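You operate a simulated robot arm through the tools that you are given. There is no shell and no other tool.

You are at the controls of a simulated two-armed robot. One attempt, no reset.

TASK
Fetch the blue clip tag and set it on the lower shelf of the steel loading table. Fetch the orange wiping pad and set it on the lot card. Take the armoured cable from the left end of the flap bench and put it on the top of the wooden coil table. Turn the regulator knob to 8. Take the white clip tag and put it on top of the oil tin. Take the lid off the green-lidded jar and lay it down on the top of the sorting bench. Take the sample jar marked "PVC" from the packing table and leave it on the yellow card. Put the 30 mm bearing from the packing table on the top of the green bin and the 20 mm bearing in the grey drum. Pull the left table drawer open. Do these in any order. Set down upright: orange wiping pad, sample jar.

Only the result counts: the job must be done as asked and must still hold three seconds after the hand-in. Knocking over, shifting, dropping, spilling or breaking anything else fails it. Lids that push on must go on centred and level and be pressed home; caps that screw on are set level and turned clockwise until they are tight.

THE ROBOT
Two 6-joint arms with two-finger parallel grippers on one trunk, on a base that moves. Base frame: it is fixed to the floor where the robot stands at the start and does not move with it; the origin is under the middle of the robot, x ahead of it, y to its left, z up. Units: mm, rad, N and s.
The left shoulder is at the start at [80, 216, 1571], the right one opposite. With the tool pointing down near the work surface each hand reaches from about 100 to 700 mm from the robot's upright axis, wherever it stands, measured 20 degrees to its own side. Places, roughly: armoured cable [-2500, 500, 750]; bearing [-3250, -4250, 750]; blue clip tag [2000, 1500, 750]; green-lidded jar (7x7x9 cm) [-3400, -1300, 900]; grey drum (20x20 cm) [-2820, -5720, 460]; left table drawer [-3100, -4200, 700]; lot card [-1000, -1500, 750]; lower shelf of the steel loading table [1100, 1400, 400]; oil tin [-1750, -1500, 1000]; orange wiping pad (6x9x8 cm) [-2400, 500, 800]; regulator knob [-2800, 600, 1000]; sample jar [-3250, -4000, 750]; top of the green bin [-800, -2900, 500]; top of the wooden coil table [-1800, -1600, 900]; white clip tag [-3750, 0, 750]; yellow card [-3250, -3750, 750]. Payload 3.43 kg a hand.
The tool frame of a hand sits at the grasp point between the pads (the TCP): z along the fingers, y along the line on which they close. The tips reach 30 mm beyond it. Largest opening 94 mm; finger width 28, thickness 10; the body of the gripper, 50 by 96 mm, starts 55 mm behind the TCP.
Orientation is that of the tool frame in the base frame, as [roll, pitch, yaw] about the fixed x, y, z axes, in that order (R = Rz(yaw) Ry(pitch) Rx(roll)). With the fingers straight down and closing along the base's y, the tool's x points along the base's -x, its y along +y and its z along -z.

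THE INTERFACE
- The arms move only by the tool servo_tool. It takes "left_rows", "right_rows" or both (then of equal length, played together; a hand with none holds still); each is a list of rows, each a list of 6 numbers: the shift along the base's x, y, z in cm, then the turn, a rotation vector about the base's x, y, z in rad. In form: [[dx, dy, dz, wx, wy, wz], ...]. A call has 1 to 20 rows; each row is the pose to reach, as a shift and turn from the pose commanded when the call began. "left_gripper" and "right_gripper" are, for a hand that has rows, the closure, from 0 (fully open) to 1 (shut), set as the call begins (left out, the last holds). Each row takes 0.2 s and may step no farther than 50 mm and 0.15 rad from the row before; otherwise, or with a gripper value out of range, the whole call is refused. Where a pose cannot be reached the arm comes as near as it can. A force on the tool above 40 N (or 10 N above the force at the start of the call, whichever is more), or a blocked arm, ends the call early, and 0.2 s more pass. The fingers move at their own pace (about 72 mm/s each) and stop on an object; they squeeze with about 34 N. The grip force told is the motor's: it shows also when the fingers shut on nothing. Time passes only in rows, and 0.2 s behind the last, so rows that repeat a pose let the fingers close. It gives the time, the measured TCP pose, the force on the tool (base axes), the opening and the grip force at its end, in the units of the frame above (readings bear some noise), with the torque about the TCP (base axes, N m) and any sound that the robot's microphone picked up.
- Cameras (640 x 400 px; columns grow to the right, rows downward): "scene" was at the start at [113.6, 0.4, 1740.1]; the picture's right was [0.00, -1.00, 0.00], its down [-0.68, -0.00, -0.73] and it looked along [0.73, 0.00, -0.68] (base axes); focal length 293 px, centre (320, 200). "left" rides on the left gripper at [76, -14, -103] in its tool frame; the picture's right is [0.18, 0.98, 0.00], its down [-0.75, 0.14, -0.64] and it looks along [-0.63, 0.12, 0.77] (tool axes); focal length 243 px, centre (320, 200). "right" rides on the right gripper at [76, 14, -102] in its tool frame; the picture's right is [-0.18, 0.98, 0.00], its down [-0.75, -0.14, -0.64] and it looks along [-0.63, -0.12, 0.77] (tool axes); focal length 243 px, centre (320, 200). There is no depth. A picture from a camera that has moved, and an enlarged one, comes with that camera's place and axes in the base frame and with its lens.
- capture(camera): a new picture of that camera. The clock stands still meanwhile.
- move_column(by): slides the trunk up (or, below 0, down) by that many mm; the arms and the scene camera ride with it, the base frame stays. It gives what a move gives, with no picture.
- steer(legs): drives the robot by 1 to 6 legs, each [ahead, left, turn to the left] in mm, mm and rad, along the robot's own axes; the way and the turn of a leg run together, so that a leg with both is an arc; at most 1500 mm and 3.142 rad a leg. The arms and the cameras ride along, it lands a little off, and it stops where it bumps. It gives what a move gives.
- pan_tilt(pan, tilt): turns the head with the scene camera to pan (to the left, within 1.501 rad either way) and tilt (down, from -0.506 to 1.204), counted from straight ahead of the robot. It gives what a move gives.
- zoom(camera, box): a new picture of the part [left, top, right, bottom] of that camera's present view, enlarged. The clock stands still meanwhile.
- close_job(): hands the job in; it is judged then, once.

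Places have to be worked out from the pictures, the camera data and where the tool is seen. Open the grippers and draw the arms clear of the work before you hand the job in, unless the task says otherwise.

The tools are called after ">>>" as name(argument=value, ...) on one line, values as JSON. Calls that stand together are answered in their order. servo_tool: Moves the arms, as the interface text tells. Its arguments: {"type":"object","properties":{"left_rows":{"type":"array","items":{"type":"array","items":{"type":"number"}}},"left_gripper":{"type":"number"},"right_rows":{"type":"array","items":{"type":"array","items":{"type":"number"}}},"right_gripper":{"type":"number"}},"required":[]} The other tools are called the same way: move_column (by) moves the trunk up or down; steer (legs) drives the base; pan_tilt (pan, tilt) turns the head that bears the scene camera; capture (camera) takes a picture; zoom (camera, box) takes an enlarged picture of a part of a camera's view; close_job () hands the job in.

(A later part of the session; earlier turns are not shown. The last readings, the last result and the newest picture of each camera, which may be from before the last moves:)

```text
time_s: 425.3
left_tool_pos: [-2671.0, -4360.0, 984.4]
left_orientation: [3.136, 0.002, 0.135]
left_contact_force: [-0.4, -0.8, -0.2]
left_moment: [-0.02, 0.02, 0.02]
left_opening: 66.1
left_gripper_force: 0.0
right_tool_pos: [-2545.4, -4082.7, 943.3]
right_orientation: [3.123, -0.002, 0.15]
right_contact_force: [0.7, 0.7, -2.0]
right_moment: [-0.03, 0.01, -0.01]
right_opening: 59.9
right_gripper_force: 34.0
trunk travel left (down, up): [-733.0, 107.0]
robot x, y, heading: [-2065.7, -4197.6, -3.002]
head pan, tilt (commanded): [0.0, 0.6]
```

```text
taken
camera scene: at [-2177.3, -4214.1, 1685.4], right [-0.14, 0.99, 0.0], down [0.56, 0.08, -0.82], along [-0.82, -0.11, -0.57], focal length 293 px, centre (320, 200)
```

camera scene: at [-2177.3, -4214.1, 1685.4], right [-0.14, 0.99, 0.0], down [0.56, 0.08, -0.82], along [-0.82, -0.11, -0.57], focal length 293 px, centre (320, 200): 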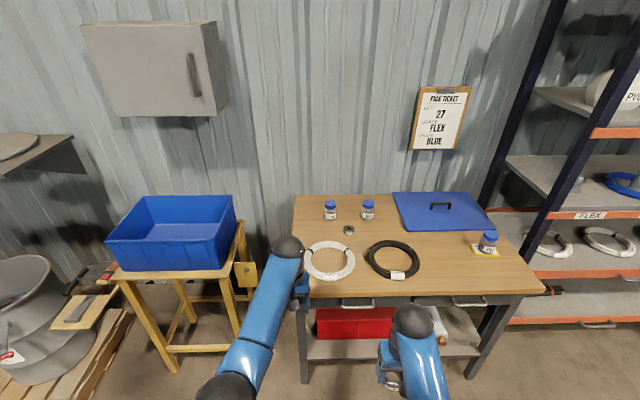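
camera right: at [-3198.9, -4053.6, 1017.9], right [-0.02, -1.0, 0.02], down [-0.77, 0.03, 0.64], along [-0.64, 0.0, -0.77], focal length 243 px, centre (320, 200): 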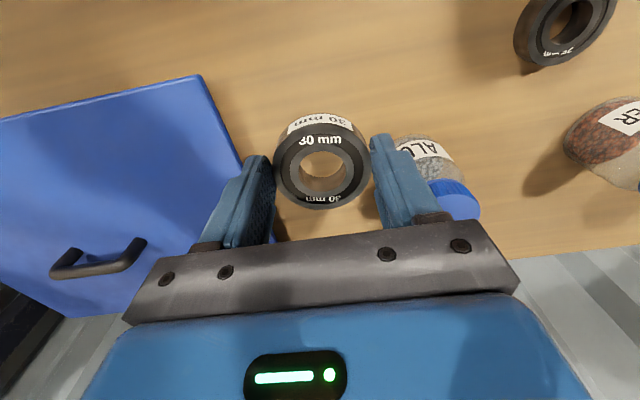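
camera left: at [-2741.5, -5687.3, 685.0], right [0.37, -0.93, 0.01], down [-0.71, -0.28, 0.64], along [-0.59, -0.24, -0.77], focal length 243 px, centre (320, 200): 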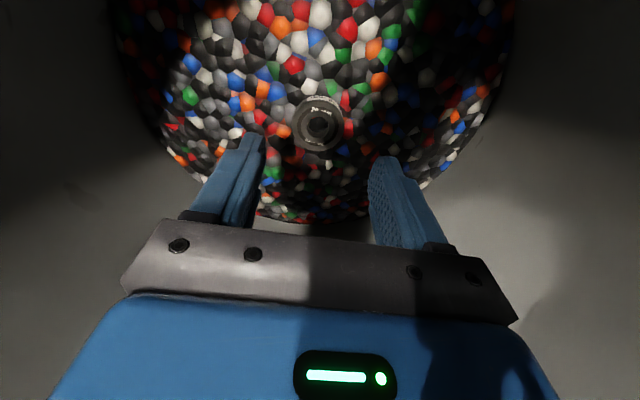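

The packing table has two drawers with bar handles; the left one is at pixel (357,303). I zoom in.

>>> zoom(camera="scene", box=[280, 270, 520, 390])

```text
2.67 times, centred on (400, 330) of scene
camera zoom: at [-2177.3, -4214.1, 1685.4], right [-0.14, 0.99, 0.0], down [0.56, 0.08, -0.82], along [-0.82, -0.11, -0.57], focal length 782 px, centre (107, -147)
```

zoom: 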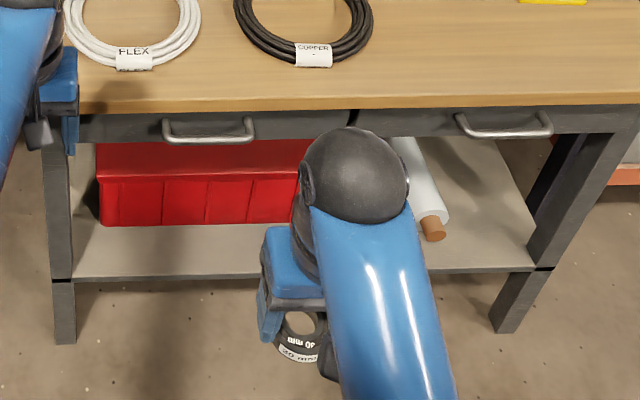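

The left drawer's bar handle is near (-2840,-4161,~760). I position the robot so the left hand can reach it pointing forward, and lower the trunk.

>>> steer(legs=[[160, -305, 0.02]])

>>> move_column(by=-300)

>>> pan_tilt(pan=0.1, tilt=0.75)

>>> capture(camera="scene")

>>> capture(camera="left")

```text
time_s: 427.6
left_tool_pos: [-2871.0, -4095.1, 983.8]
left_orientation: [3.137, 0.001, 0.157]
left_contact_force: [0.2, 0.4, 0.3]
left_moment: [0.01, 0.0, 0.01]
left_opening: 65.8
left_gripper_force: 0.1
right_tool_pos: [-2749.8, -3814.6, 943.1]
right_orientation: [3.124, -0.001, 0.17]
right_contact_force: [0.2, -0.5, -1.7]
right_moment: [0.01, 0.0, 0.03]
right_opening: 60.1
right_gripper_force: 34.1
trunk travel left (down, up): [-733.0, 107.0]
robot x, y, heading: [-2264.9, -3918.2, -2.982]
head pan, tilt (commanded): [0.0, 0.6]
```

```text
time_s: 429.7
left_tool_pos: [-2872.0, -4094.0, 759.5]
left_orientation: [3.134, 0.003, 0.159]
left_contact_force: [0.3, 0.1, 6.1]
left_moment: [-0.21, 0.02, 0.03]
left_opening: 65.7
left_gripper_force: 0.6
right_tool_pos: [-2750.3, -3814.9, 713.7]
right_orientation: [3.122, -0.001, 0.172]
right_contact_force: [-0.6, -0.5, -1.3]
right_moment: [0.02, 0.0, 0.03]
right_opening: 60.1
right_gripper_force: 34.4
trunk travel left (down, up): [-504.0, 336.0]
robot x, y, heading: [-2261.5, -3921.8, -2.981]
head pan, tilt (commanded): [0.0, 0.6]
stopped: the force on the tool passed its limit at 62 N (the readings are from after the stop); the commanded pose is now the measured one
```

```text
time_s: 430.4
left_tool_pos: [-2872.6, -4093.5, 757.8]
left_orientation: [3.136, 0.002, 0.158]
left_contact_force: [-1.4, -0.3, 6.2]
left_moment: [-0.21, 0.04, -0.01]
left_opening: 66.1
left_gripper_force: 0.0
right_tool_pos: [-2750.7, -3813.7, 714.5]
right_orientation: [3.122, -0.002, 0.172]
right_contact_force: [-0.1, 0.2, -2.4]
right_moment: [-0.03, 0.0, -0.02]
right_opening: 59.9
right_gripper_force: 33.2
trunk travel left (down, up): [-504.0, 336.0]
robot x, y, heading: [-2265.8, -3918.1, -2.985]
head pan, tilt (commanded): [0.099, 0.75]
```

```text
taken
camera scene: at [-2373.3, -3944.3, 1443.1], right [-0.26, 0.97, 0.0], down [0.66, 0.17, -0.73], along [-0.71, -0.19, -0.68], focal length 293 px, centre (320, 200)
```

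scene: 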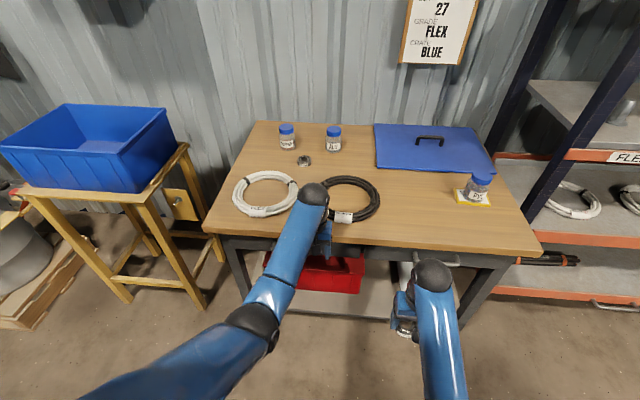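

```text
taken
camera left: at [-2798.5, -4067.6, 860.9], right [0.34, -0.94, 0.01], down [-0.72, -0.25, 0.65], along [-0.61, -0.22, -0.76], focal length 243 px, centre (320, 200)
```

left: 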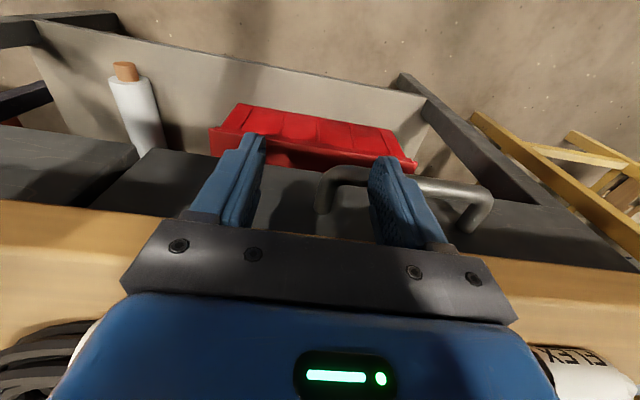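

The left hand was still over the handle and its finger pressed on the bar (tip z≈729), which tells me the bar's height. I raise the trunk a bit, pull the left hand back, and look at the handle.

>>> move_column(by=60)

>>> servo_tool(left_rows=[[4, 0.6, 0, 0, 0, 0], [8, 1.2, 0, 0, 0, 0], [12, 1.8, 0, 0, 0, 0], [15, 2.2, 0, 0, 0, 0]])

>>> capture(camera="left")

>>> zoom(camera="scene", box=[210, 200, 450, 320])

```text
time_s: 431.4
left_tool_pos: [-2872.7, -4094.1, 818.6]
left_orientation: [3.133, 0.002, 0.158]
left_contact_force: [0.0, 0.3, -0.6]
left_moment: [-0.01, -0.01, 0.03]
left_opening: 65.8
left_gripper_force: 0.0
right_tool_pos: [-2752.1, -3813.5, 772.8]
right_orientation: [3.123, -0.002, 0.171]
right_contact_force: [-0.3, -0.2, -1.5]
right_moment: [-0.01, 0.0, -0.03]
right_opening: 59.9
right_gripper_force: 33.7
trunk travel left (down, up): [-564.0, 276.0]
robot x, y, heading: [-2265.1, -3919.0, -2.982]
head pan, tilt (commanded): [0.099, 0.75]
```

```text
time_s: 432.4
left_tool_pos: [-2731.6, -4068.7, 789.1]
left_orientation: [3.137, 0.008, 0.16]
left_contact_force: [0.3, 0.6, 0.0]
left_moment: [0.02, 0.0, 0.01]
left_opening: 65.9
left_gripper_force: 0.1
left hand out of reach, approached as far as the arm can: row 2, 3, 4
right_tool_pos: [-2751.4, -3813.3, 773.5]
right_orientation: [3.124, -0.003, 0.17]
right_contact_force: [-0.4, 0.1, -2.0]
right_moment: [-0.02, 0.0, -0.02]
right_opening: 59.9
right_gripper_force: 33.8
trunk travel left (down, up): [-564.0, 276.0]
robot x, y, heading: [-2268.5, -3921.2, -2.986]
head pan, tilt (commanded): [0.099, 0.75]
```

```text
taken
camera left: at [-2656.9, -4042.4, 890.7], right [0.34, -0.94, 0.0], down [-0.72, -0.25, 0.65], along [-0.61, -0.22, -0.76], focal length 243 px, centre (320, 200)
```

left: 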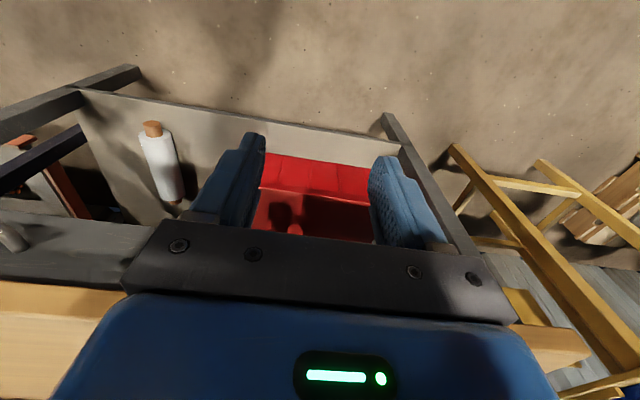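

```text
2.67 times, centred on (330, 260) of scene
camera zoom: at [-2372.6, -3944.7, 1503.1], right [-0.26, 0.97, 0.0], down [0.66, 0.17, -0.73], along [-0.71, -0.19, -0.68], focal length 782 px, centre (293, 40)
```

zoom: 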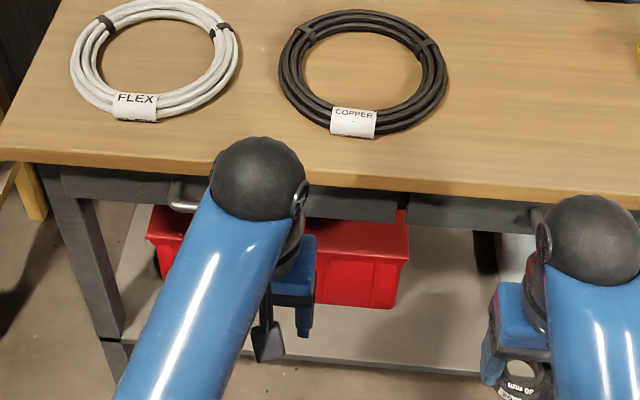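

I turn the left hand to point forward (in front of the drawer), shifting toward the handle's centre line.

>>> servo_tool(left_rows=[[0, -0.8, -0.5, -0.0227, 0.141, 0], [0, -1.6, -1, -0.0454, 0.282, 0], [0, -2.4, -1.5, -0.068, 0.423, 0], [0, -3.2, -2, -0.0908, 0.564, 0], [0, -4, -2.5, -0.1135, 0.705, 0], [0, -4.8, -3, -0.136, 0.846, 0], [0, -5.6, -3.5, -0.159, 0.987, 0], [0, -6.4, -4, -0.182, 1.128, 0], [0, -7.2, -4.5, -0.204, 1.269, 0], [0, -8, -5, -0.227, 1.41, 0], [0, -8.6, -5.5, -0.25, 1.55, 0]])

>>> capture(camera="left")

```text
time_s: 434.8
left_tool_pos: [-2733.5, -4160.2, 730.8]
left_orientation: [-1.922, 1.538, 1.402]
left_contact_force: [-0.7, 2.0, 1.9]
left_moment: [-0.08, -0.13, 0.13]
left_opening: 65.7
left_gripper_force: 0.1
right_tool_pos: [-2751.6, -3814.2, 773.9]
right_orientation: [3.122, -0.003, 0.17]
right_contact_force: [-0.3, -0.8, -2.0]
right_moment: [0.03, -0.01, 0.0]
right_opening: 59.7
right_gripper_force: 33.9
trunk travel left (down, up): [-564.0, 276.0]
robot x, y, heading: [-2265.8, -3920.2, -2.984]
head pan, tilt (commanded): [0.099, 0.75]
```

```text
taken
camera left: at [-2633.4, -4124.4, 656.2], right [0.18, -0.96, -0.21], down [0.65, -0.05, 0.76], along [-0.74, -0.27, 0.62], focal length 243 px, centre (320, 200)
```

left: 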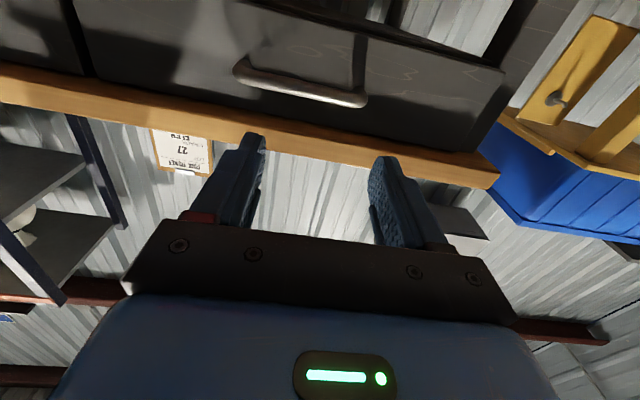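

The handle bar is clearly seen: centre about (-2873,-4167,723), spanning y from -4107 to -4230. I roll the hand 90° so the fingers close vertically on it.

>>> servo_tool(left_rows=[[0, 0, 0, -0.1409, -0.0227, 0], [0, 0, 0, -0.282, -0.0454, 0], [0, 0, 0, -0.4227, -0.068, 0], [0, 0, 0, -0.5636, -0.0908, 0], [0, 0, 0, -0.7045, -0.1135, 0], [0, 0, 0, -0.8454, -0.136, 0], [0, 0, 0, -0.9863, -0.159, 0], [0, 0, 0, -1.127, -0.182, 0], [0, 0, 0, -1.268, -0.204, 0], [0, 0, 0, -1.409, -0.227, 0], [0, 0, 0, -1.55, -0.25, 0]])

>>> capture(camera="left")

```text
time_s: 437.2
left_tool_pos: [-2733.4, -4156.7, 733.0]
left_orientation: [1.567, -0.004, -1.413]
left_contact_force: [0.1, -0.2, -0.8]
left_moment: [-0.02, 0.04, -0.03]
left_opening: 65.6
left_gripper_force: 0.1
right_tool_pos: [-2751.7, -3812.8, 773.9]
right_orientation: [3.123, -0.001, 0.171]
right_contact_force: [-0.3, 0.0, -1.9]
right_moment: [0.01, -0.05, 0.01]
right_opening: 59.9
right_gripper_force: 34.4
trunk travel left (down, up): [-564.0, 276.0]
robot x, y, heading: [-2265.2, -3917.6, -2.985]
head pan, tilt (commanded): [0.099, 0.75]
```

```text
taken
camera left: at [-2619.0, -4216.6, 717.9], right [0.03, -0.18, 0.98], down [0.52, 0.85, 0.14], along [-0.86, 0.5, 0.12], focal length 243 px, centre (320, 200)
```

left: 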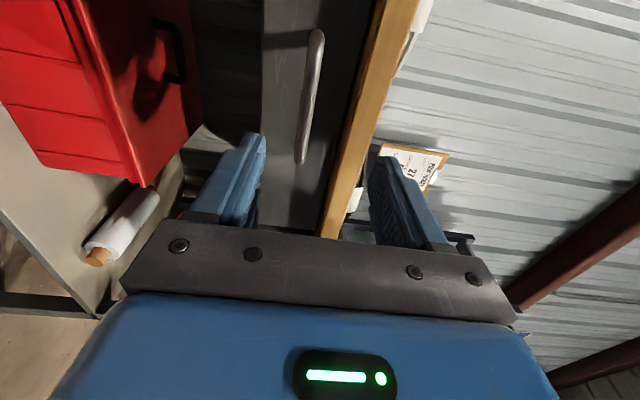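

The bar runs through the hand's plane about 10 mm below its axis. I lower 1 cm, narrow the opening, and advance around the bar.

>>> servo_tool(left_rows=[[0, 0, -1.0, 0, 0, 0], [-4, -0.4, -1.0, 0, 0, 0], [-8, -0.7, -1.0, 0, 0, 0], [-11, -1.0, -1.0, 0, 0, 0], [-13, -1.1, -1.0, 0, 0, 0]], left_gripper=0.5)

>>> capture(camera="left")

```text
time_s: 438.4
left_tool_pos: [-2863.8, -4168.3, 723.2]
left_orientation: [1.566, 0.0, -1.411]
left_contact_force: [0.0, -0.3, 0.3]
left_moment: [-0.02, -0.01, -0.04]
left_opening: 46.9
left_gripper_force: 0.2
right_tool_pos: [-2751.0, -3813.3, 773.7]
right_orientation: [3.123, -0.003, 0.169]
right_contact_force: [-1.5, 0.1, -2.0]
right_moment: [-0.01, -0.02, -0.02]
right_opening: 59.8
right_gripper_force: 34.3
trunk travel left (down, up): [-564.0, 276.0]
robot x, y, heading: [-2266.4, -3919.5, -2.983]
head pan, tilt (commanded): [0.099, 0.75]
```

```text
taken
camera left: at [-2750.0, -4227.5, 708.5], right [0.03, -0.18, 0.98], down [0.52, 0.85, 0.14], along [-0.86, 0.5, 0.12], focal length 243 px, centre (320, 200)
```

left: 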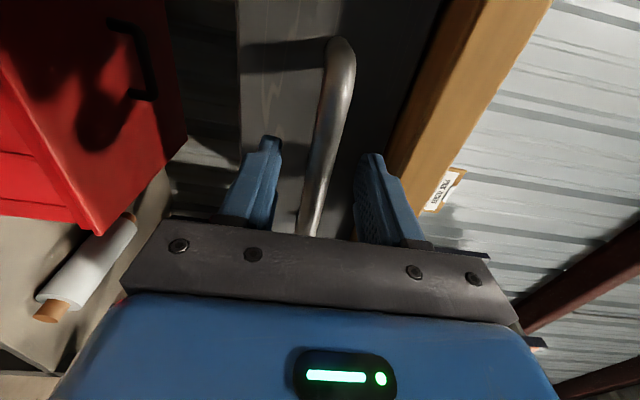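

The bar is between the fingers. I close the grip.

>>> servo_tool(left_rows=[[0, 0, 0, 0, 0, 0], [0, 0, 0, 0, 0, 0], [0, 0, 0, 0, 0, 0]], left_gripper=1.0)

```text
time_s: 439.2
left_tool_pos: [-2862.4, -4167.4, 722.2]
left_orientation: [1.569, -0.001, -1.414]
left_contact_force: [1.3, -0.1, -7.0]
left_moment: [0.06, -0.05, -0.03]
left_opening: 13.4
left_gripper_force: 45.7
right_tool_pos: [-2751.6, -3814.4, 772.7]
right_orientation: [3.122, -0.004, 0.171]
right_contact_force: [-0.4, -0.4, -2.0]
right_moment: [0.0, -0.03, -0.02]
right_opening: 59.7
right_gripper_force: 33.9
trunk travel left (down, up): [-564.0, 276.0]
robot x, y, heading: [-2264.0, -3917.1, -2.981]
head pan, tilt (commanded): [0.099, 0.75]
```

The bar is gripped (13.4 mm). I pull 3 cm with the arm first to feel whether the drawer slides.

>>> servo_tool(left_rows=[[0.5, 0.08, 0, 0, 0, 0], [1, 0.16, 0, 0, 0, 0], [2, 0.32, 0, 0, 0, 0], [3, 0.48, 0, 0, 0, 0]])

>>> capture(camera="left")

```text
time_s: 440.2
left_tool_pos: [-2832.8, -4162.0, 722.6]
left_orientation: [1.568, 0.001, -1.413]
left_contact_force: [0.6, 1.0, -7.0]
left_moment: [0.13, -0.04, 0.4]
left_opening: 13.6
left_gripper_force: 44.7
right_tool_pos: [-2751.8, -3813.9, 772.5]
right_orientation: [3.123, -0.004, 0.171]
right_contact_force: [-0.1, -1.0, -2.9]
right_moment: [-0.01, -0.04, -0.01]
right_opening: 59.9
right_gripper_force: 34.3
trunk travel left (down, up): [-564.0, 276.0]
robot x, y, heading: [-2265.5, -3917.3, -2.986]
head pan, tilt (commanded): [0.099, 0.75]
```

```text
taken
camera left: at [-2718.8, -4222.6, 707.3], right [0.03, -0.18, 0.98], down [0.52, 0.85, 0.14], along [-0.86, 0.5, 0.12], focal length 243 px, centre (320, 200)
```

left: 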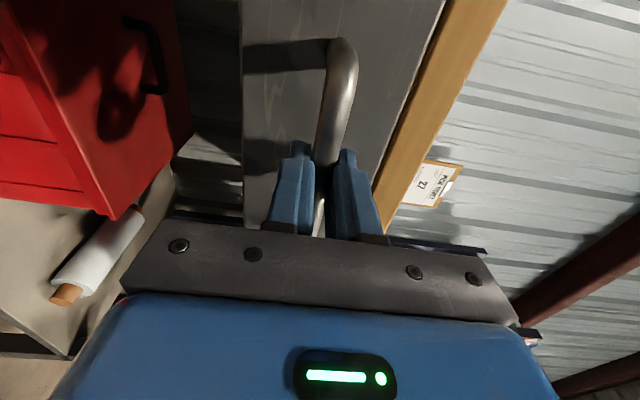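

The drawer slides freely. I pull it further by driving the base straight back 200 mm.

>>> steer(legs=[[-200, 0, 0]])

>>> capture(camera="left")

>>> capture(camera="scene")

```text
time_s: 441.7
left_tool_pos: [-2640.7, -4131.2, 722.7]
left_orientation: [1.567, 0.0, -1.416]
left_contact_force: [-1.0, -4.1, -8.8]
left_moment: [-0.02, 0.1, 0.03]
left_opening: 13.6
left_gripper_force: 45.2
right_tool_pos: [-2558.0, -3783.0, 773.3]
right_orientation: [3.126, -0.003, 0.169]
right_contact_force: [0.2, 0.6, -2.4]
right_moment: [-0.02, -0.01, 0.04]
right_opening: 59.9
right_gripper_force: 34.4
trunk travel left (down, up): [-564.0, 276.0]
robot x, y, heading: [-2074.0, -3888.9, -2.986]
head pan, tilt (commanded): [0.099, 0.75]
```

```text
taken
camera left: at [-2526.3, -4191.2, 707.2], right [0.03, -0.18, 0.98], down [0.52, 0.84, 0.14], along [-0.85, 0.5, 0.12], focal length 243 px, centre (320, 200)
```

left: 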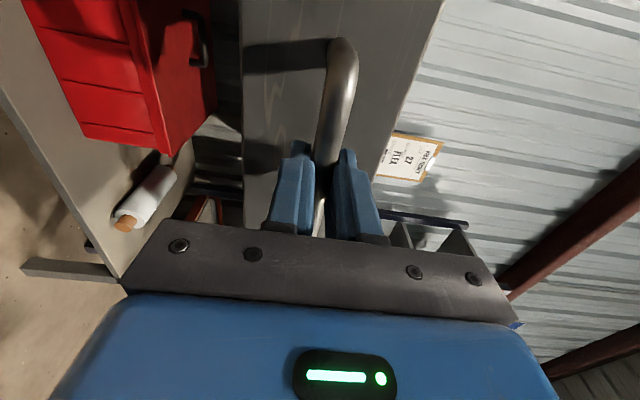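

```text
taken
camera scene: at [-2181.6, -3914.8, 1502.8], right [-0.25, 0.97, 0.0], down [0.66, 0.17, -0.73], along [-0.71, -0.18, -0.68], focal length 293 px, centre (320, 200)
```

scene: 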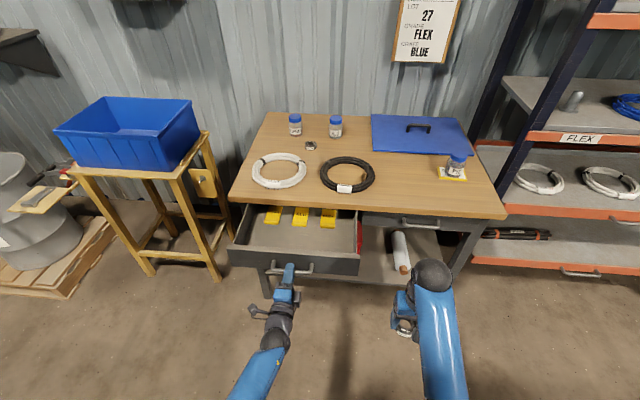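

The drawer is open about 220 mm, showing yellow items inside. I pull a little further with the arm (force-limited) to see whether there is more travel.

>>> servo_tool(left_rows=[[1, 0.16, 0, 0, 0, 0], [2, 0.32, 0, 0, 0, 0], [3, 0.48, 0, 0, 0, 0], [4, 0.64, 0, 0, 0, 0], [5, 0.8, 0, 0, 0, 0], [6, 0.96, 0, 0, 0, 0]])

>>> capture(camera="scene")

```text
time_s: 443.1
left_tool_pos: [-2580.1, -4121.4, 721.4]
left_orientation: [1.567, 0.0, -1.415]
left_contact_force: [1.6, -4.3, -11.8]
left_moment: [0.03, -0.14, 0.2]
left_opening: 13.6
left_gripper_force: 45.2
right_tool_pos: [-2558.3, -3782.6, 773.5]
right_orientation: [3.124, -0.004, 0.168]
right_contact_force: [0.4, 0.3, -1.7]
right_moment: [-0.02, 0.0, 0.03]
right_opening: 60.0
right_gripper_force: 33.5
trunk travel left (down, up): [-564.0, 276.0]
robot x, y, heading: [-2068.3, -3885.5, -2.982]
head pan, tilt (commanded): [0.099, 0.75]
```

```text
taken
camera scene: at [-2180.9, -3914.8, 1502.7], right [-0.25, 0.97, 0.0], down [0.66, 0.17, -0.73], along [-0.71, -0.18, -0.68], focal length 293 px, centre (320, 200)
```

scene: 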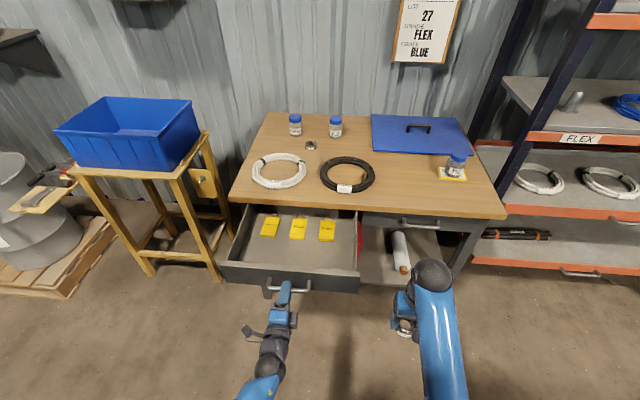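

The drawer is now open by about 280 mm. I release the handle and withdraw the left hand straight back.

>>> servo_tool(left_rows=[[0, 0, 0, 0, 0, 0], [0, 0, 0, 0, 0, 0], [0, 0, 0, 0, 0, 0]], left_gripper=0.5)

>>> servo_tool(left_rows=[[2, 0.32, 0, 0, 0, 0], [4, 0.64, 0, 0, 0, 0], [7, 1.1, 0, 0, 0, 0], [10, 1.6, 0, 0, 0, 0]])

>>> steer(legs=[[-150, 0, 0]])

>>> capture(camera="scene")

```text
time_s: 443.9
left_tool_pos: [-2579.6, -4121.3, 723.2]
left_orientation: [1.564, -0.002, -1.415]
left_contact_force: [-0.1, 0.4, 0.2]
left_moment: [-0.01, 0.0, 0.0]
left_opening: 46.7
left_gripper_force: 0.1
right_tool_pos: [-2556.7, -3781.6, 773.1]
right_orientation: [3.124, -0.002, 0.168]
right_contact_force: [0.4, 0.0, -1.0]
right_moment: [0.01, -0.03, -0.03]
right_opening: 60.0
right_gripper_force: 34.0
trunk travel left (down, up): [-564.0, 276.0]
robot x, y, heading: [-2070.8, -3890.8, -2.986]
head pan, tilt (commanded): [0.099, 0.75]
```

```text
time_s: 444.9
left_tool_pos: [-2478.3, -4104.5, 720.5]
left_orientation: [1.564, 0.0, -1.415]
left_contact_force: [0.5, 0.3, 0.1]
left_moment: [-0.01, 0.03, 0.03]
left_opening: 47.1
left_gripper_force: 0.1
right_tool_pos: [-2556.1, -3781.4, 774.4]
right_orientation: [3.123, -0.002, 0.168]
right_contact_force: [0.4, -0.7, -0.7]
right_moment: [-0.02, 0.01, 0.01]
right_opening: 59.9
right_gripper_force: 33.7
trunk travel left (down, up): [-564.0, 276.0]
robot x, y, heading: [-2069.8, -3889.1, -2.985]
head pan, tilt (commanded): [0.099, 0.75]
```

```text
time_s: 446.4
left_tool_pos: [-2424.3, -4101.8, 715.8]
left_orientation: [1.572, -0.001, -1.41]
left_contact_force: [-0.3, 0.0, 0.0]
left_moment: [0.0, 0.05, 0.04]
left_opening: 46.8
left_gripper_force: 0.1
right_tool_pos: [-2502.5, -3780.2, 769.3]
right_orientation: [3.124, -0.011, 0.177]
right_contact_force: [-1.6, 0.0, -2.1]
right_moment: [0.02, -0.13, -0.01]
right_opening: 60.0
right_gripper_force: 33.9
trunk travel left (down, up): [-564.0, 276.0]
robot x, y, heading: [-2009.8, -3882.5, -2.978]
head pan, tilt (commanded): [0.099, 0.75]
stopped in leg 1: the robot was blocked; the commanded pose is now the measured one
```

```text
taken
camera scene: at [-2132.6, -3908.6, 1501.6], right [-0.26, 0.97, 0.0], down [0.67, 0.18, -0.72], along [-0.7, -0.19, -0.69], focal length 293 px, centre (320, 200)
```

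scene: 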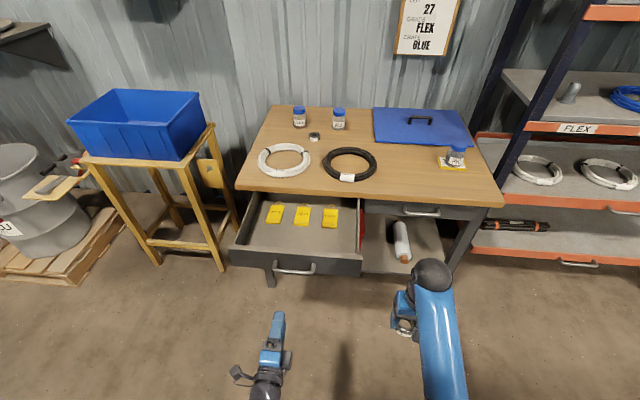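

I bumped something behind me while backing, so I stop there. First I bring the left hand back to its normal downward attitude.

>>> steer(legs=[[60, 0, 0]])

>>> servo_tool(left_rows=[[0, 0, 0, 0.1409, 0.0227, 0], [0, 0, 0, 0.282, 0.0454, 0], [0, 0, 0, 0.4227, 0.068, 0], [0, 0, 0, 0.5636, 0.0908, 0], [0, 0, 0, 0.7045, 0.1135, 0], [0, 0, 0, 0.8454, 0.136, 0], [0, 0, 0, 0.9863, 0.159, 0], [0, 0, 0, 1.127, 0.182, 0], [0, 0, 0, 1.268, 0.204, 0], [0, 0, 0, 1.409, 0.227, 0], [0, 0, 0, 1.55, 0.25, 0]])

>>> servo_tool(left_rows=[[0, 0, 0.5, 0.0227, -0.141, 0], [0, 0, 1, 0.0454, -0.282, 0], [0, 0, 1.5, 0.068, -0.423, 0], [0, 0, 2, 0.0908, -0.564, 0], [0, 0, 2.5, 0.1135, -0.705, 0], [0, 0, 3, 0.136, -0.846, 0], [0, 0, 3.5, 0.159, -0.987, 0], [0, 0, 4, 0.182, -1.128, 0], [0, 0, 4.5, 0.204, -1.269, 0], [0, 0, 5, 0.227, -1.41, 0], [0, 0, 5.5, 0.25, -1.55, 0]])

```text
time_s: 447.3
left_tool_pos: [-2473.3, -4108.8, 721.8]
left_orientation: [1.56, -0.001, -1.408]
left_contact_force: [-0.7, -0.1, -0.2]
left_moment: [0.03, 0.0, -0.03]
left_opening: 46.9
left_gripper_force: 0.0
right_tool_pos: [-2551.4, -3786.3, 774.8]
right_orientation: [3.123, 0.001, 0.176]
right_contact_force: [0.2, 0.6, -1.4]
right_moment: [-0.02, 0.0, 0.02]
right_opening: 59.8
right_gripper_force: 33.9
trunk travel left (down, up): [-564.0, 276.0]
robot x, y, heading: [-2065.6, -3889.1, -2.974]
head pan, tilt (commanded): [0.099, 0.75]
```

```text
time_s: 449.7
left_tool_pos: [-2475.4, -4109.3, 720.6]
left_orientation: [-3.087, 1.568, 0.221]
left_contact_force: [-0.3, 0.5, 0.0]
left_moment: [0.02, 0.03, 0.02]
left_opening: 47.0
left_gripper_force: 0.1
right_tool_pos: [-2553.4, -3786.2, 773.6]
right_orientation: [3.121, -0.002, 0.174]
right_contact_force: [-0.3, -0.4, -2.0]
right_moment: [0.02, 0.0, 0.02]
right_opening: 60.2
right_gripper_force: 33.9
trunk travel left (down, up): [-564.0, 276.0]
robot x, y, heading: [-2068.3, -3890.3, -2.977]
head pan, tilt (commanded): [0.099, 0.75]
```

```text
time_s: 452.1
left_tool_pos: [-2475.8, -4110.2, 769.0]
left_orientation: [3.134, -0.003, 0.157]
left_contact_force: [-0.1, -0.5, -0.6]
left_moment: [0.01, -0.04, 0.04]
left_opening: 47.2
left_gripper_force: 0.0
left hand out of reach, approached as far as the arm can: row 11
right_tool_pos: [-2553.4, -3787.3, 772.5]
right_orientation: [3.123, -0.001, 0.173]
right_contact_force: [0.3, 0.2, -1.2]
right_moment: [0.0, -0.04, 0.0]
right_opening: 59.7
right_gripper_force: 33.7
trunk travel left (down, up): [-564.0, 276.0]
robot x, y, heading: [-2070.7, -3889.4, -2.981]
head pan, tilt (commanded): [0.099, 0.75]
```

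Now to the green bin with the 30 mm bearing. I raise the trunk, slide north along the aisle clear of the drawer, and turn to drive north.

>>> move_column(by=270)

>>> steer(legs=[[80, 0, 0], [0, -1250, 0], [0, 0, -1.56]])

>>> pan_tilt(pan=-1.3, tilt=0.5)

>>> capture(camera="scene")

```text
time_s: 454.9
left_tool_pos: [-2476.6, -4110.1, 1039.7]
left_orientation: [3.134, -0.001, 0.155]
left_contact_force: [-0.1, -0.7, 0.7]
left_moment: [-0.01, 0.0, 0.03]
left_opening: 47.1
left_gripper_force: 0.1
right_tool_pos: [-2554.0, -3787.5, 1043.2]
right_orientation: [3.125, -0.003, 0.175]
right_contact_force: [0.9, -0.6, -1.9]
right_moment: [-0.01, -0.02, -0.01]
right_opening: 60.0
right_gripper_force: 34.3
trunk travel left (down, up): [-834.0, 6.0]
robot x, y, heading: [-2067.4, -3887.6, -2.979]
head pan, tilt (commanded): [0.099, 0.75]
```

```text
time_s: 465.7
left_tool_pos: [-2576.1, -2246.1, 1038.8]
left_orientation: [3.136, -0.002, -1.393]
left_contact_force: [-0.4, -0.2, 0.0]
left_moment: [-0.02, 0.01, -0.01]
left_opening: 47.0
left_gripper_force: 0.0
right_tool_pos: [-2255.7, -2162.7, 1044.0]
right_orientation: [3.122, -0.001, -1.376]
right_contact_force: [-0.5, -0.2, -2.3]
right_moment: [-0.03, -0.01, 0.03]
right_opening: 59.7
right_gripper_force: 34.3
trunk travel left (down, up): [-834.0, 6.0]
robot x, y, heading: [-2350.9, -2650.4, 1.754]
head pan, tilt (commanded): [0.099, 0.75]
```

```text
time_s: 467.2
left_tool_pos: [-2576.6, -2246.4, 1040.3]
left_orientation: [3.134, 0.0, -1.391]
left_contact_force: [0.4, -0.7, -0.7]
left_moment: [-0.02, -0.01, 0.02]
left_opening: 47.0
left_gripper_force: 0.1
right_tool_pos: [-2255.1, -2161.9, 1044.0]
right_orientation: [3.123, -0.002, -1.374]
right_contact_force: [0.4, -0.3, -2.2]
right_moment: [-0.03, -0.05, 0.04]
right_opening: 60.0
right_gripper_force: 34.0
trunk travel left (down, up): [-834.0, 6.0]
robot x, y, heading: [-2347.2, -2655.2, 1.758]
head pan, tilt (commanded): [-1.3, 0.499]
```

```text
taken
camera scene: at [-2272.0, -2581.1, 1794.9], right [0.44, -0.9, 0.0], down [-0.43, -0.21, -0.88], along [0.79, 0.39, -0.48], focal length 293 px, centre (320, 200)
```

scene: 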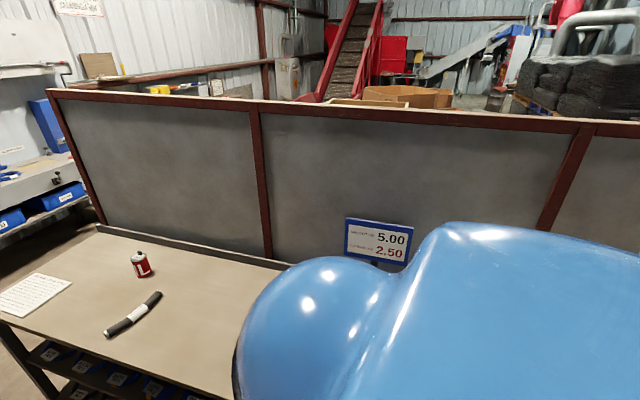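

The tin with the tag and the cable look fine on the coil table. I drive north, turn east, and go through the corridor.

>>> steer(legs=[[1450, 0, 0], [750, 0, 0], [0, 0, -1.6], [1500, 0, 0], [750, 0, 0]])

```text
time_s: 492.6
left_tool_pos: [-93.2, 17.9, 1039.9]
left_orientation: [3.134, 0.002, -3.02]
left_contact_force: [0.2, -0.3, -0.1]
left_moment: [-0.01, -0.06, -0.02]
left_opening: 46.9
left_gripper_force: 0.1
right_tool_pos: [-27.7, -307.7, 1043.9]
right_orientation: [3.122, 0.0, -3.004]
right_contact_force: [0.3, 1.0, -2.0]
right_moment: [0.02, 0.04, -0.01]
right_opening: 60.0
right_gripper_force: 34.0
trunk travel left (down, up): [-834.0, 6.0]
robot x, y, heading: [-510.5, -184.3, 0.13]
head pan, tilt (commanded): [-1.3, 0.499]
```

I move to open floor, turn right to face south, and drive toward the green bin.

>>> steer(legs=[[220, -350, 0], [0, 0, -1.54], [1500, 0, 0], [500, 0, 0]])

>>> pan_tilt(pan=-0.8, tilt=0.55)

>>> capture(camera="scene")

```text
time_s: 508.5
left_tool_pos: [388.3, -2880.2, 1040.6]
left_orientation: [3.134, 0.001, 1.774]
left_contact_force: [0.0, -0.4, 0.8]
left_moment: [-0.01, -0.01, -0.01]
left_opening: 47.0
left_gripper_force: 0.1
right_tool_pos: [68.3, -2971.7, 1043.2]
right_orientation: [3.122, 0.0, 1.79]
right_contact_force: [0.6, 0.3, -2.3]
right_moment: [0.01, -0.01, -0.04]
right_opening: 59.8
right_gripper_force: 33.5
trunk travel left (down, up): [-834.0, 6.0]
robot x, y, heading: [146.6, -2480.9, -1.361]
head pan, tilt (commanded): [-1.3, 0.499]
```

```text
time_s: 509.5
left_tool_pos: [387.6, -2882.3, 1039.0]
left_orientation: [3.136, -0.001, 1.772]
left_contact_force: [-1.0, 0.5, -0.4]
left_moment: [-0.01, 0.0, -0.04]
left_opening: 47.0
left_gripper_force: 0.1
right_tool_pos: [68.8, -2974.5, 1043.0]
right_orientation: [3.123, -0.005, 1.791]
right_contact_force: [0.5, -0.1, -1.6]
right_moment: [0.01, -0.04, 0.0]
right_opening: 59.8
right_gripper_force: 33.6
trunk travel left (down, up): [-834.0, 6.0]
robot x, y, heading: [150.5, -2484.1, -1.364]
head pan, tilt (commanded): [-0.799, 0.55]
```

```text
taken
camera scene: at [106.8, -2588.6, 1790.3], right [-0.83, 0.56, 0.0], down [0.29, 0.43, -0.85], along [-0.48, -0.71, -0.52], focal length 293 px, centre (320, 200)
```

scene: 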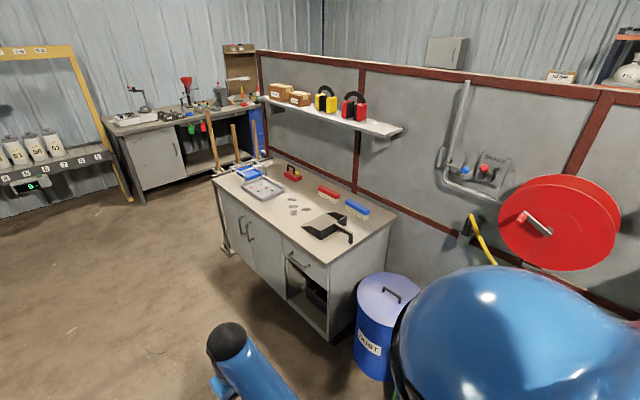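

The green bin is hidden by my shoulder to the right. I turn right to face the partition and look.

>>> steer(legs=[[0, 0, -1.62]])

>>> pan_tilt(pan=0.15, tilt=0.55)

>>> capture(camera="scene")

```text
time_s: 513.8
left_tool_pos: [-254.9, -2710.9, 1039.1]
left_orientation: [3.136, 0.0, 0.177]
left_contact_force: [0.2, -0.5, -0.6]
left_moment: [0.01, -0.03, 0.01]
left_opening: 47.1
left_gripper_force: 0.1
right_tool_pos: [-338.4, -2390.4, 1044.6]
right_orientation: [3.122, -0.002, 0.193]
right_contact_force: [0.0, -0.1, -2.0]
right_moment: [0.0, -0.04, 0.0]
right_opening: 59.8
right_gripper_force: 33.7
trunk travel left (down, up): [-834.0, 6.0]
robot x, y, heading: [150.6, -2482.7, -2.956]
head pan, tilt (commanded): [-0.799, 0.55]
```

```text
time_s: 515.0
left_tool_pos: [-254.8, -2711.1, 1039.8]
left_orientation: [3.135, -0.002, 0.177]
left_contact_force: [-0.2, 0.0, 0.6]
left_moment: [0.01, 0.02, 0.0]
left_opening: 46.9
left_gripper_force: 0.0
right_tool_pos: [-337.8, -2388.5, 1043.1]
right_orientation: [3.122, 0.0, 0.194]
right_contact_force: [0.1, 0.9, -3.4]
right_moment: [0.03, 0.0, 0.0]
right_opening: 60.0
right_gripper_force: 34.1
trunk travel left (down, up): [-834.0, 6.0]
robot x, y, heading: [148.9, -2483.5, -2.958]
head pan, tilt (commanded): [0.15, 0.55]
```

```text
taken
camera scene: at [35.5, -2517.9, 1790.3], right [-0.32, 0.95, 0.0], down [0.49, 0.17, -0.85], along [-0.81, -0.28, -0.52], focal length 293 px, centre (320, 200)
```

scene: 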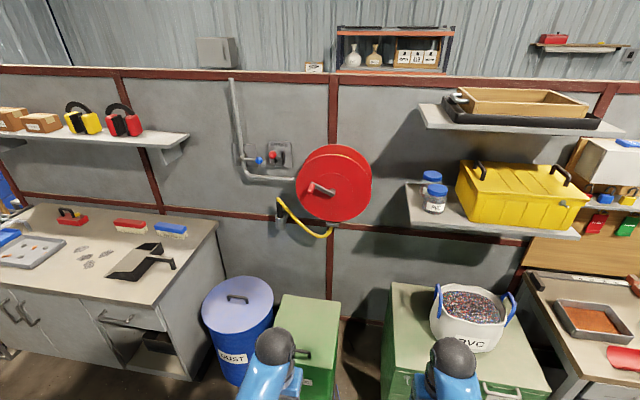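

The green bin (lid top z≈500) is at about (-818,-2888), between the blue DUST drum and the green cabinet. I drive up so the right hand can reach its top.

>>> steer(legs=[[0, 311, 0], [400, 0, 0]])

>>> pan_tilt(pan=0.0, tilt=0.85)

>>> capture(camera="scene")

>>> capture(camera="right")

>>> capture(camera="left")

```text
time_s: 519.2
left_tool_pos: [-600.7, -3074.6, 1040.4]
left_orientation: [3.135, 0.001, 0.154]
left_contact_force: [0.7, -0.7, 0.9]
left_moment: [0.02, 0.02, 0.02]
left_opening: 46.9
left_gripper_force: 0.0
right_tool_pos: [-677.1, -2750.9, 1045.2]
right_orientation: [3.122, -0.001, 0.173]
right_contact_force: [0.4, -0.1, -1.5]
right_moment: [0.03, -0.01, 0.01]
right_opening: 59.9
right_gripper_force: 33.3
trunk travel left (down, up): [-834.0, 6.0]
robot x, y, heading: [-194.6, -2852.4, -2.982]
head pan, tilt (commanded): [0.15, 0.55]
```

```text
time_s: 520.0
left_tool_pos: [-602.4, -3074.8, 1039.0]
left_orientation: [3.134, -0.001, 0.155]
left_contact_force: [0.0, -0.6, 0.6]
left_moment: [0.0, 0.0, 0.0]
left_opening: 47.0
left_gripper_force: 0.1
right_tool_pos: [-681.0, -2750.1, 1043.5]
right_orientation: [3.123, -0.002, 0.172]
right_contact_force: [-0.7, -0.1, -1.7]
right_moment: [0.02, -0.02, 0.01]
right_opening: 59.9
right_gripper_force: 33.7
trunk travel left (down, up): [-834.0, 6.0]
robot x, y, heading: [-190.5, -2852.4, -2.978]
head pan, tilt (commanded): [0.0, 0.85]
```

```text
taken
camera scene: at [-300.3, -2872.7, 1765.0], right [-0.16, 0.99, 0.0], down [0.74, 0.12, -0.66], along [-0.65, -0.11, -0.75], focal length 293 px, centre (320, 200)
```

scene: 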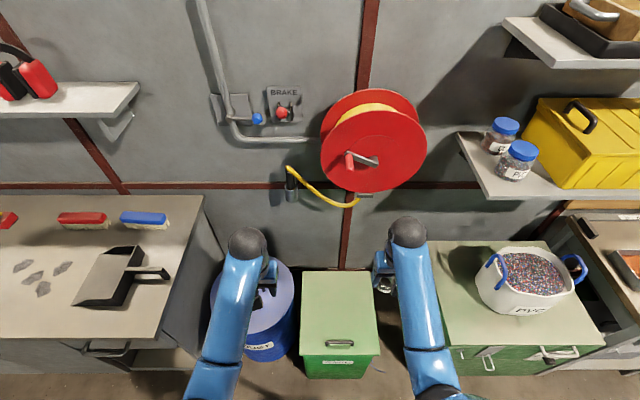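

```text
taken
camera right: at [-601.6, -2751.4, 1146.5], right [-0.01, -1.0, 0.02], down [-0.77, 0.02, 0.64], along [-0.64, -0.01, -0.77], focal length 243 px, centre (320, 200)
```

right: 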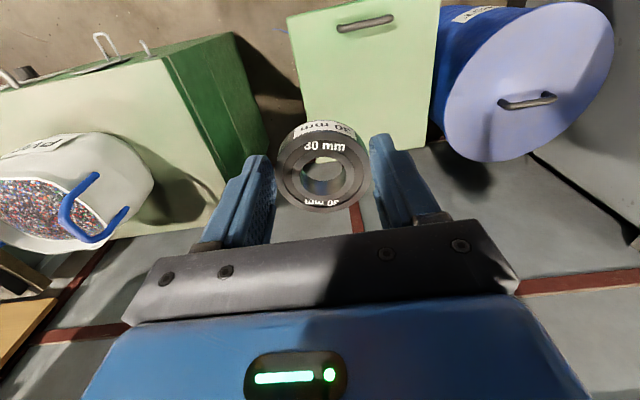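

```text
taken
camera left: at [-528.8, -3048.8, 1141.7], right [0.33, -0.94, 0.01], down [-0.72, -0.25, 0.64], along [-0.6, -0.22, -0.77], focal length 243 px, centre (320, 200)
```

left: 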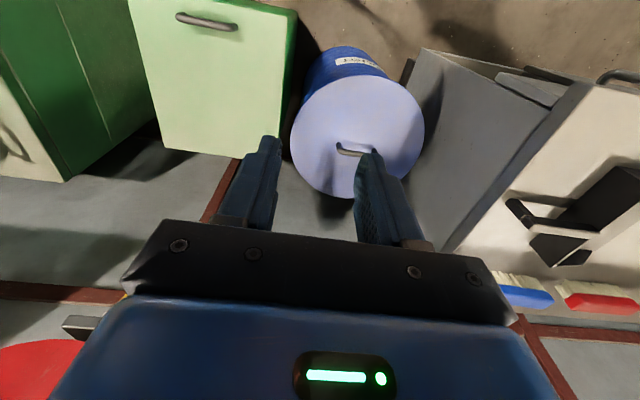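

The bin's lid (z≈520) spans about x -590 to -955, y -2700 to -3060, with a handle near its front. I bring the bearing over the lid's rear centre and pull the left hand back from the DUST drum before lowering the trunk.

>>> servo_tool(right_rows=[[-2.4, -2.6, 0, 0, 0, 0], [-4.8, -5.2, 0, 0, 0, 0], [-7.2, -7.8, 0, 0, 0, 0], [-9.6, -10.4, 0, 0, 0, 0], [-11.9, -13, 0, 0, 0, 0]], left_rows=[[3, 1, 0, 0, 0, 0], [6, 2, 0, 0, 0, 0], [9, 3, 0, 0, 0, 0], [12, 4, 0, 0, 0, 0], [15, 5, 0, 0, 0, 0]])

>>> capture(camera="left")

>>> capture(camera="right")

>>> capture(camera="scene")

```text
time_s: 521.2
left_tool_pos: [-452.1, -3025.6, 1038.4]
left_orientation: [3.137, 0.0, 0.155]
left_contact_force: [-0.4, 1.2, 0.4]
left_moment: [-0.01, -0.03, -0.04]
left_opening: 47.0
left_gripper_force: 0.2
left hand out of reach, approached as far as the arm can: row 2, 3
right_tool_pos: [-796.8, -2882.5, 1044.4]
right_orientation: [3.124, -0.004, 0.171]
right_contact_force: [0.2, -0.1, -2.1]
right_moment: [-0.01, -0.01, 0.0]
right_opening: 60.2
right_gripper_force: 33.8
trunk travel left (down, up): [-834.0, 6.0]
robot x, y, heading: [-193.8, -2859.4, -2.981]
head pan, tilt (commanded): [0.0, 0.85]
```

```text
taken
camera left: at [-379.1, -2999.5, 1141.5], right [0.33, -0.94, 0.0], down [-0.72, -0.25, 0.64], along [-0.6, -0.22, -0.77], focal length 243 px, centre (320, 200)
```

left: 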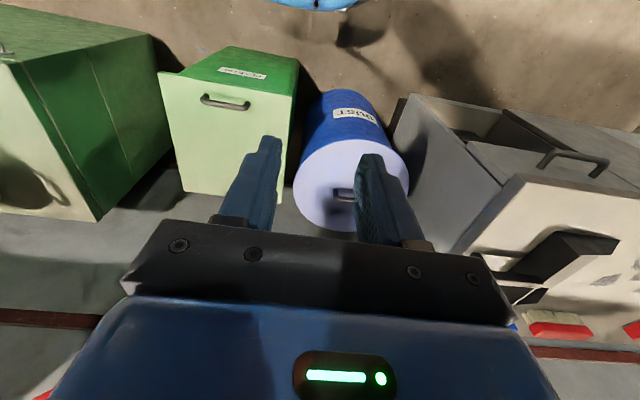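

```text
taken
camera right: at [-719.8, -2883.2, 1147.5], right [-0.01, -1.0, 0.02], down [-0.77, 0.02, 0.64], along [-0.64, 0.0, -0.77], focal length 243 px, centre (320, 200)
```

right: 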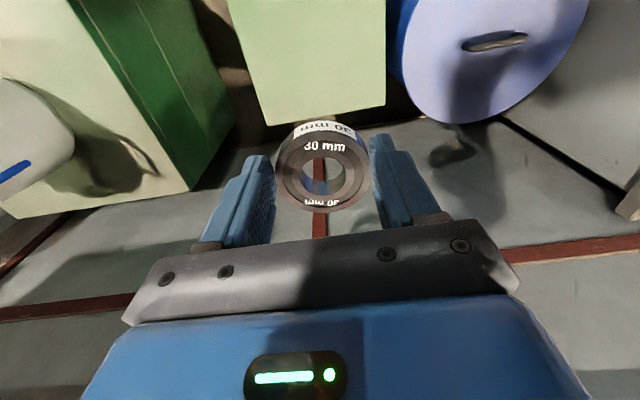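

```text
taken
camera scene: at [-299.8, -2874.6, 1764.9], right [-0.16, 0.99, 0.0], down [0.74, 0.12, -0.66], along [-0.65, -0.11, -0.75], focal length 293 px, centre (320, 200)
```

scene: 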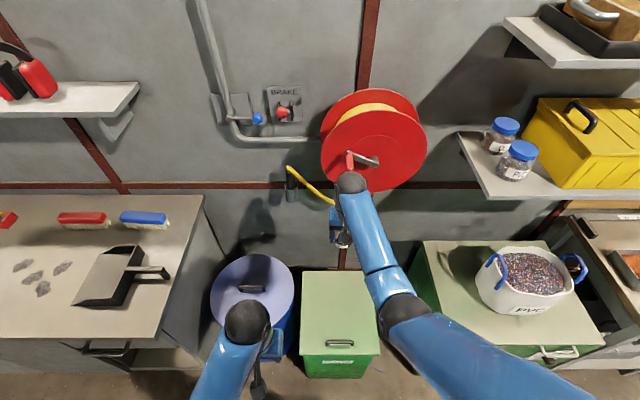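

The foot of the hand's axis is well on the lid. I lower the trunk 400 mm.

>>> move_column(by=-400)

>>> capture(camera="right")

>>> capture(camera="scene")

```text
time_s: 525.0
left_tool_pos: [-453.7, -3023.8, 639.7]
left_orientation: [3.135, -0.002, 0.155]
left_contact_force: [0.2, -0.8, -0.4]
left_moment: [-0.03, -0.03, 0.02]
left_opening: 47.0
left_gripper_force: 0.0
right_tool_pos: [-798.6, -2881.5, 645.0]
right_orientation: [3.123, -0.002, 0.171]
right_contact_force: [-0.2, -0.8, -2.5]
right_moment: [0.0, -0.03, 0.01]
right_opening: 59.8
right_gripper_force: 34.1
trunk travel left (down, up): [-434.0, 406.0]
robot x, y, heading: [-191.8, -2854.7, -2.98]
head pan, tilt (commanded): [0.0, 0.85]
```

```text
taken
camera right: at [-719.8, -2881.7, 747.5], right [-0.01, -1.0, 0.02], down [-0.77, 0.02, 0.64], along [-0.64, -0.01, -0.77], focal length 243 px, centre (320, 200)
```

right: 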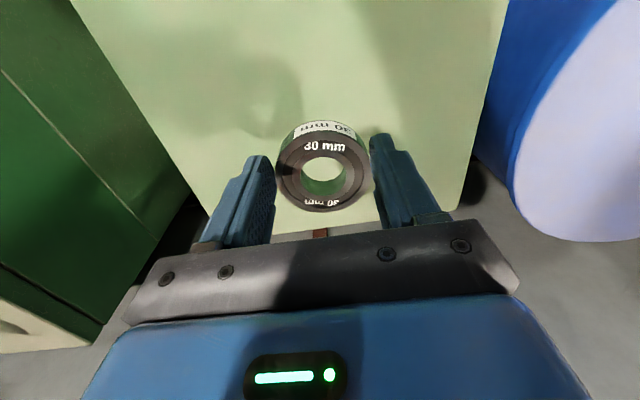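

```text
taken
camera scene: at [-300.0, -2872.7, 1365.0], right [-0.16, 0.99, 0.0], down [0.74, 0.12, -0.66], along [-0.65, -0.11, -0.75], focal length 293 px, centre (320, 200)
```

scene: 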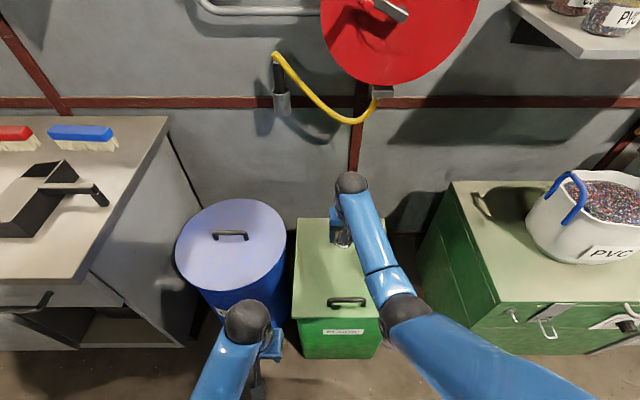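

The bearing hangs over the middle of the lid. I lower it toward contact.

>>> servo_tool(right_rows=[[0, 0, -3, 0, 0, 0], [0, 0, -6, 0, 0, 0], [0, 0, -7.5, 0, 0, 0]])

>>> servo_tool(right_rows=[[0, 0, -0.5, 0, 0, 0], [0, 0, -1.0, 0, 0, 0], [0, 0, -1.4, 0, 0, 0]])

```text
time_s: 525.8
left_tool_pos: [-453.7, -3024.0, 639.3]
left_orientation: [3.133, 0.0, 0.155]
left_contact_force: [-0.4, 0.5, -0.3]
left_moment: [0.02, 0.03, 0.01]
left_opening: 46.9
left_gripper_force: 0.2
right_tool_pos: [-797.2, -2880.9, 568.2]
right_orientation: [3.123, -0.002, 0.172]
right_contact_force: [0.0, 0.0, -2.0]
right_moment: [-0.01, -0.02, -0.01]
right_opening: 59.9
right_gripper_force: 34.0
trunk travel left (down, up): [-434.0, 406.0]
robot x, y, heading: [-196.5, -2853.6, -2.977]
head pan, tilt (commanded): [0.0, 0.85]
```

```text
time_s: 526.6
left_tool_pos: [-452.3, -3024.8, 638.4]
left_orientation: [3.137, 0.0, 0.154]
left_contact_force: [0.1, -0.8, 0.7]
left_moment: [-0.02, -0.01, -0.05]
left_opening: 47.2
left_gripper_force: 0.0
right_tool_pos: [-797.8, -2883.8, 557.2]
right_orientation: [3.122, 0.006, 0.172]
right_contact_force: [-0.2, -0.8, 23.7]
right_moment: [0.07, 0.29, 0.02]
right_opening: 60.0
right_gripper_force: 34.0
trunk travel left (down, up): [-434.0, 406.0]
robot x, y, heading: [-191.9, -2854.5, -2.981]
head pan, tilt (commanded): [0.0, 0.85]
```

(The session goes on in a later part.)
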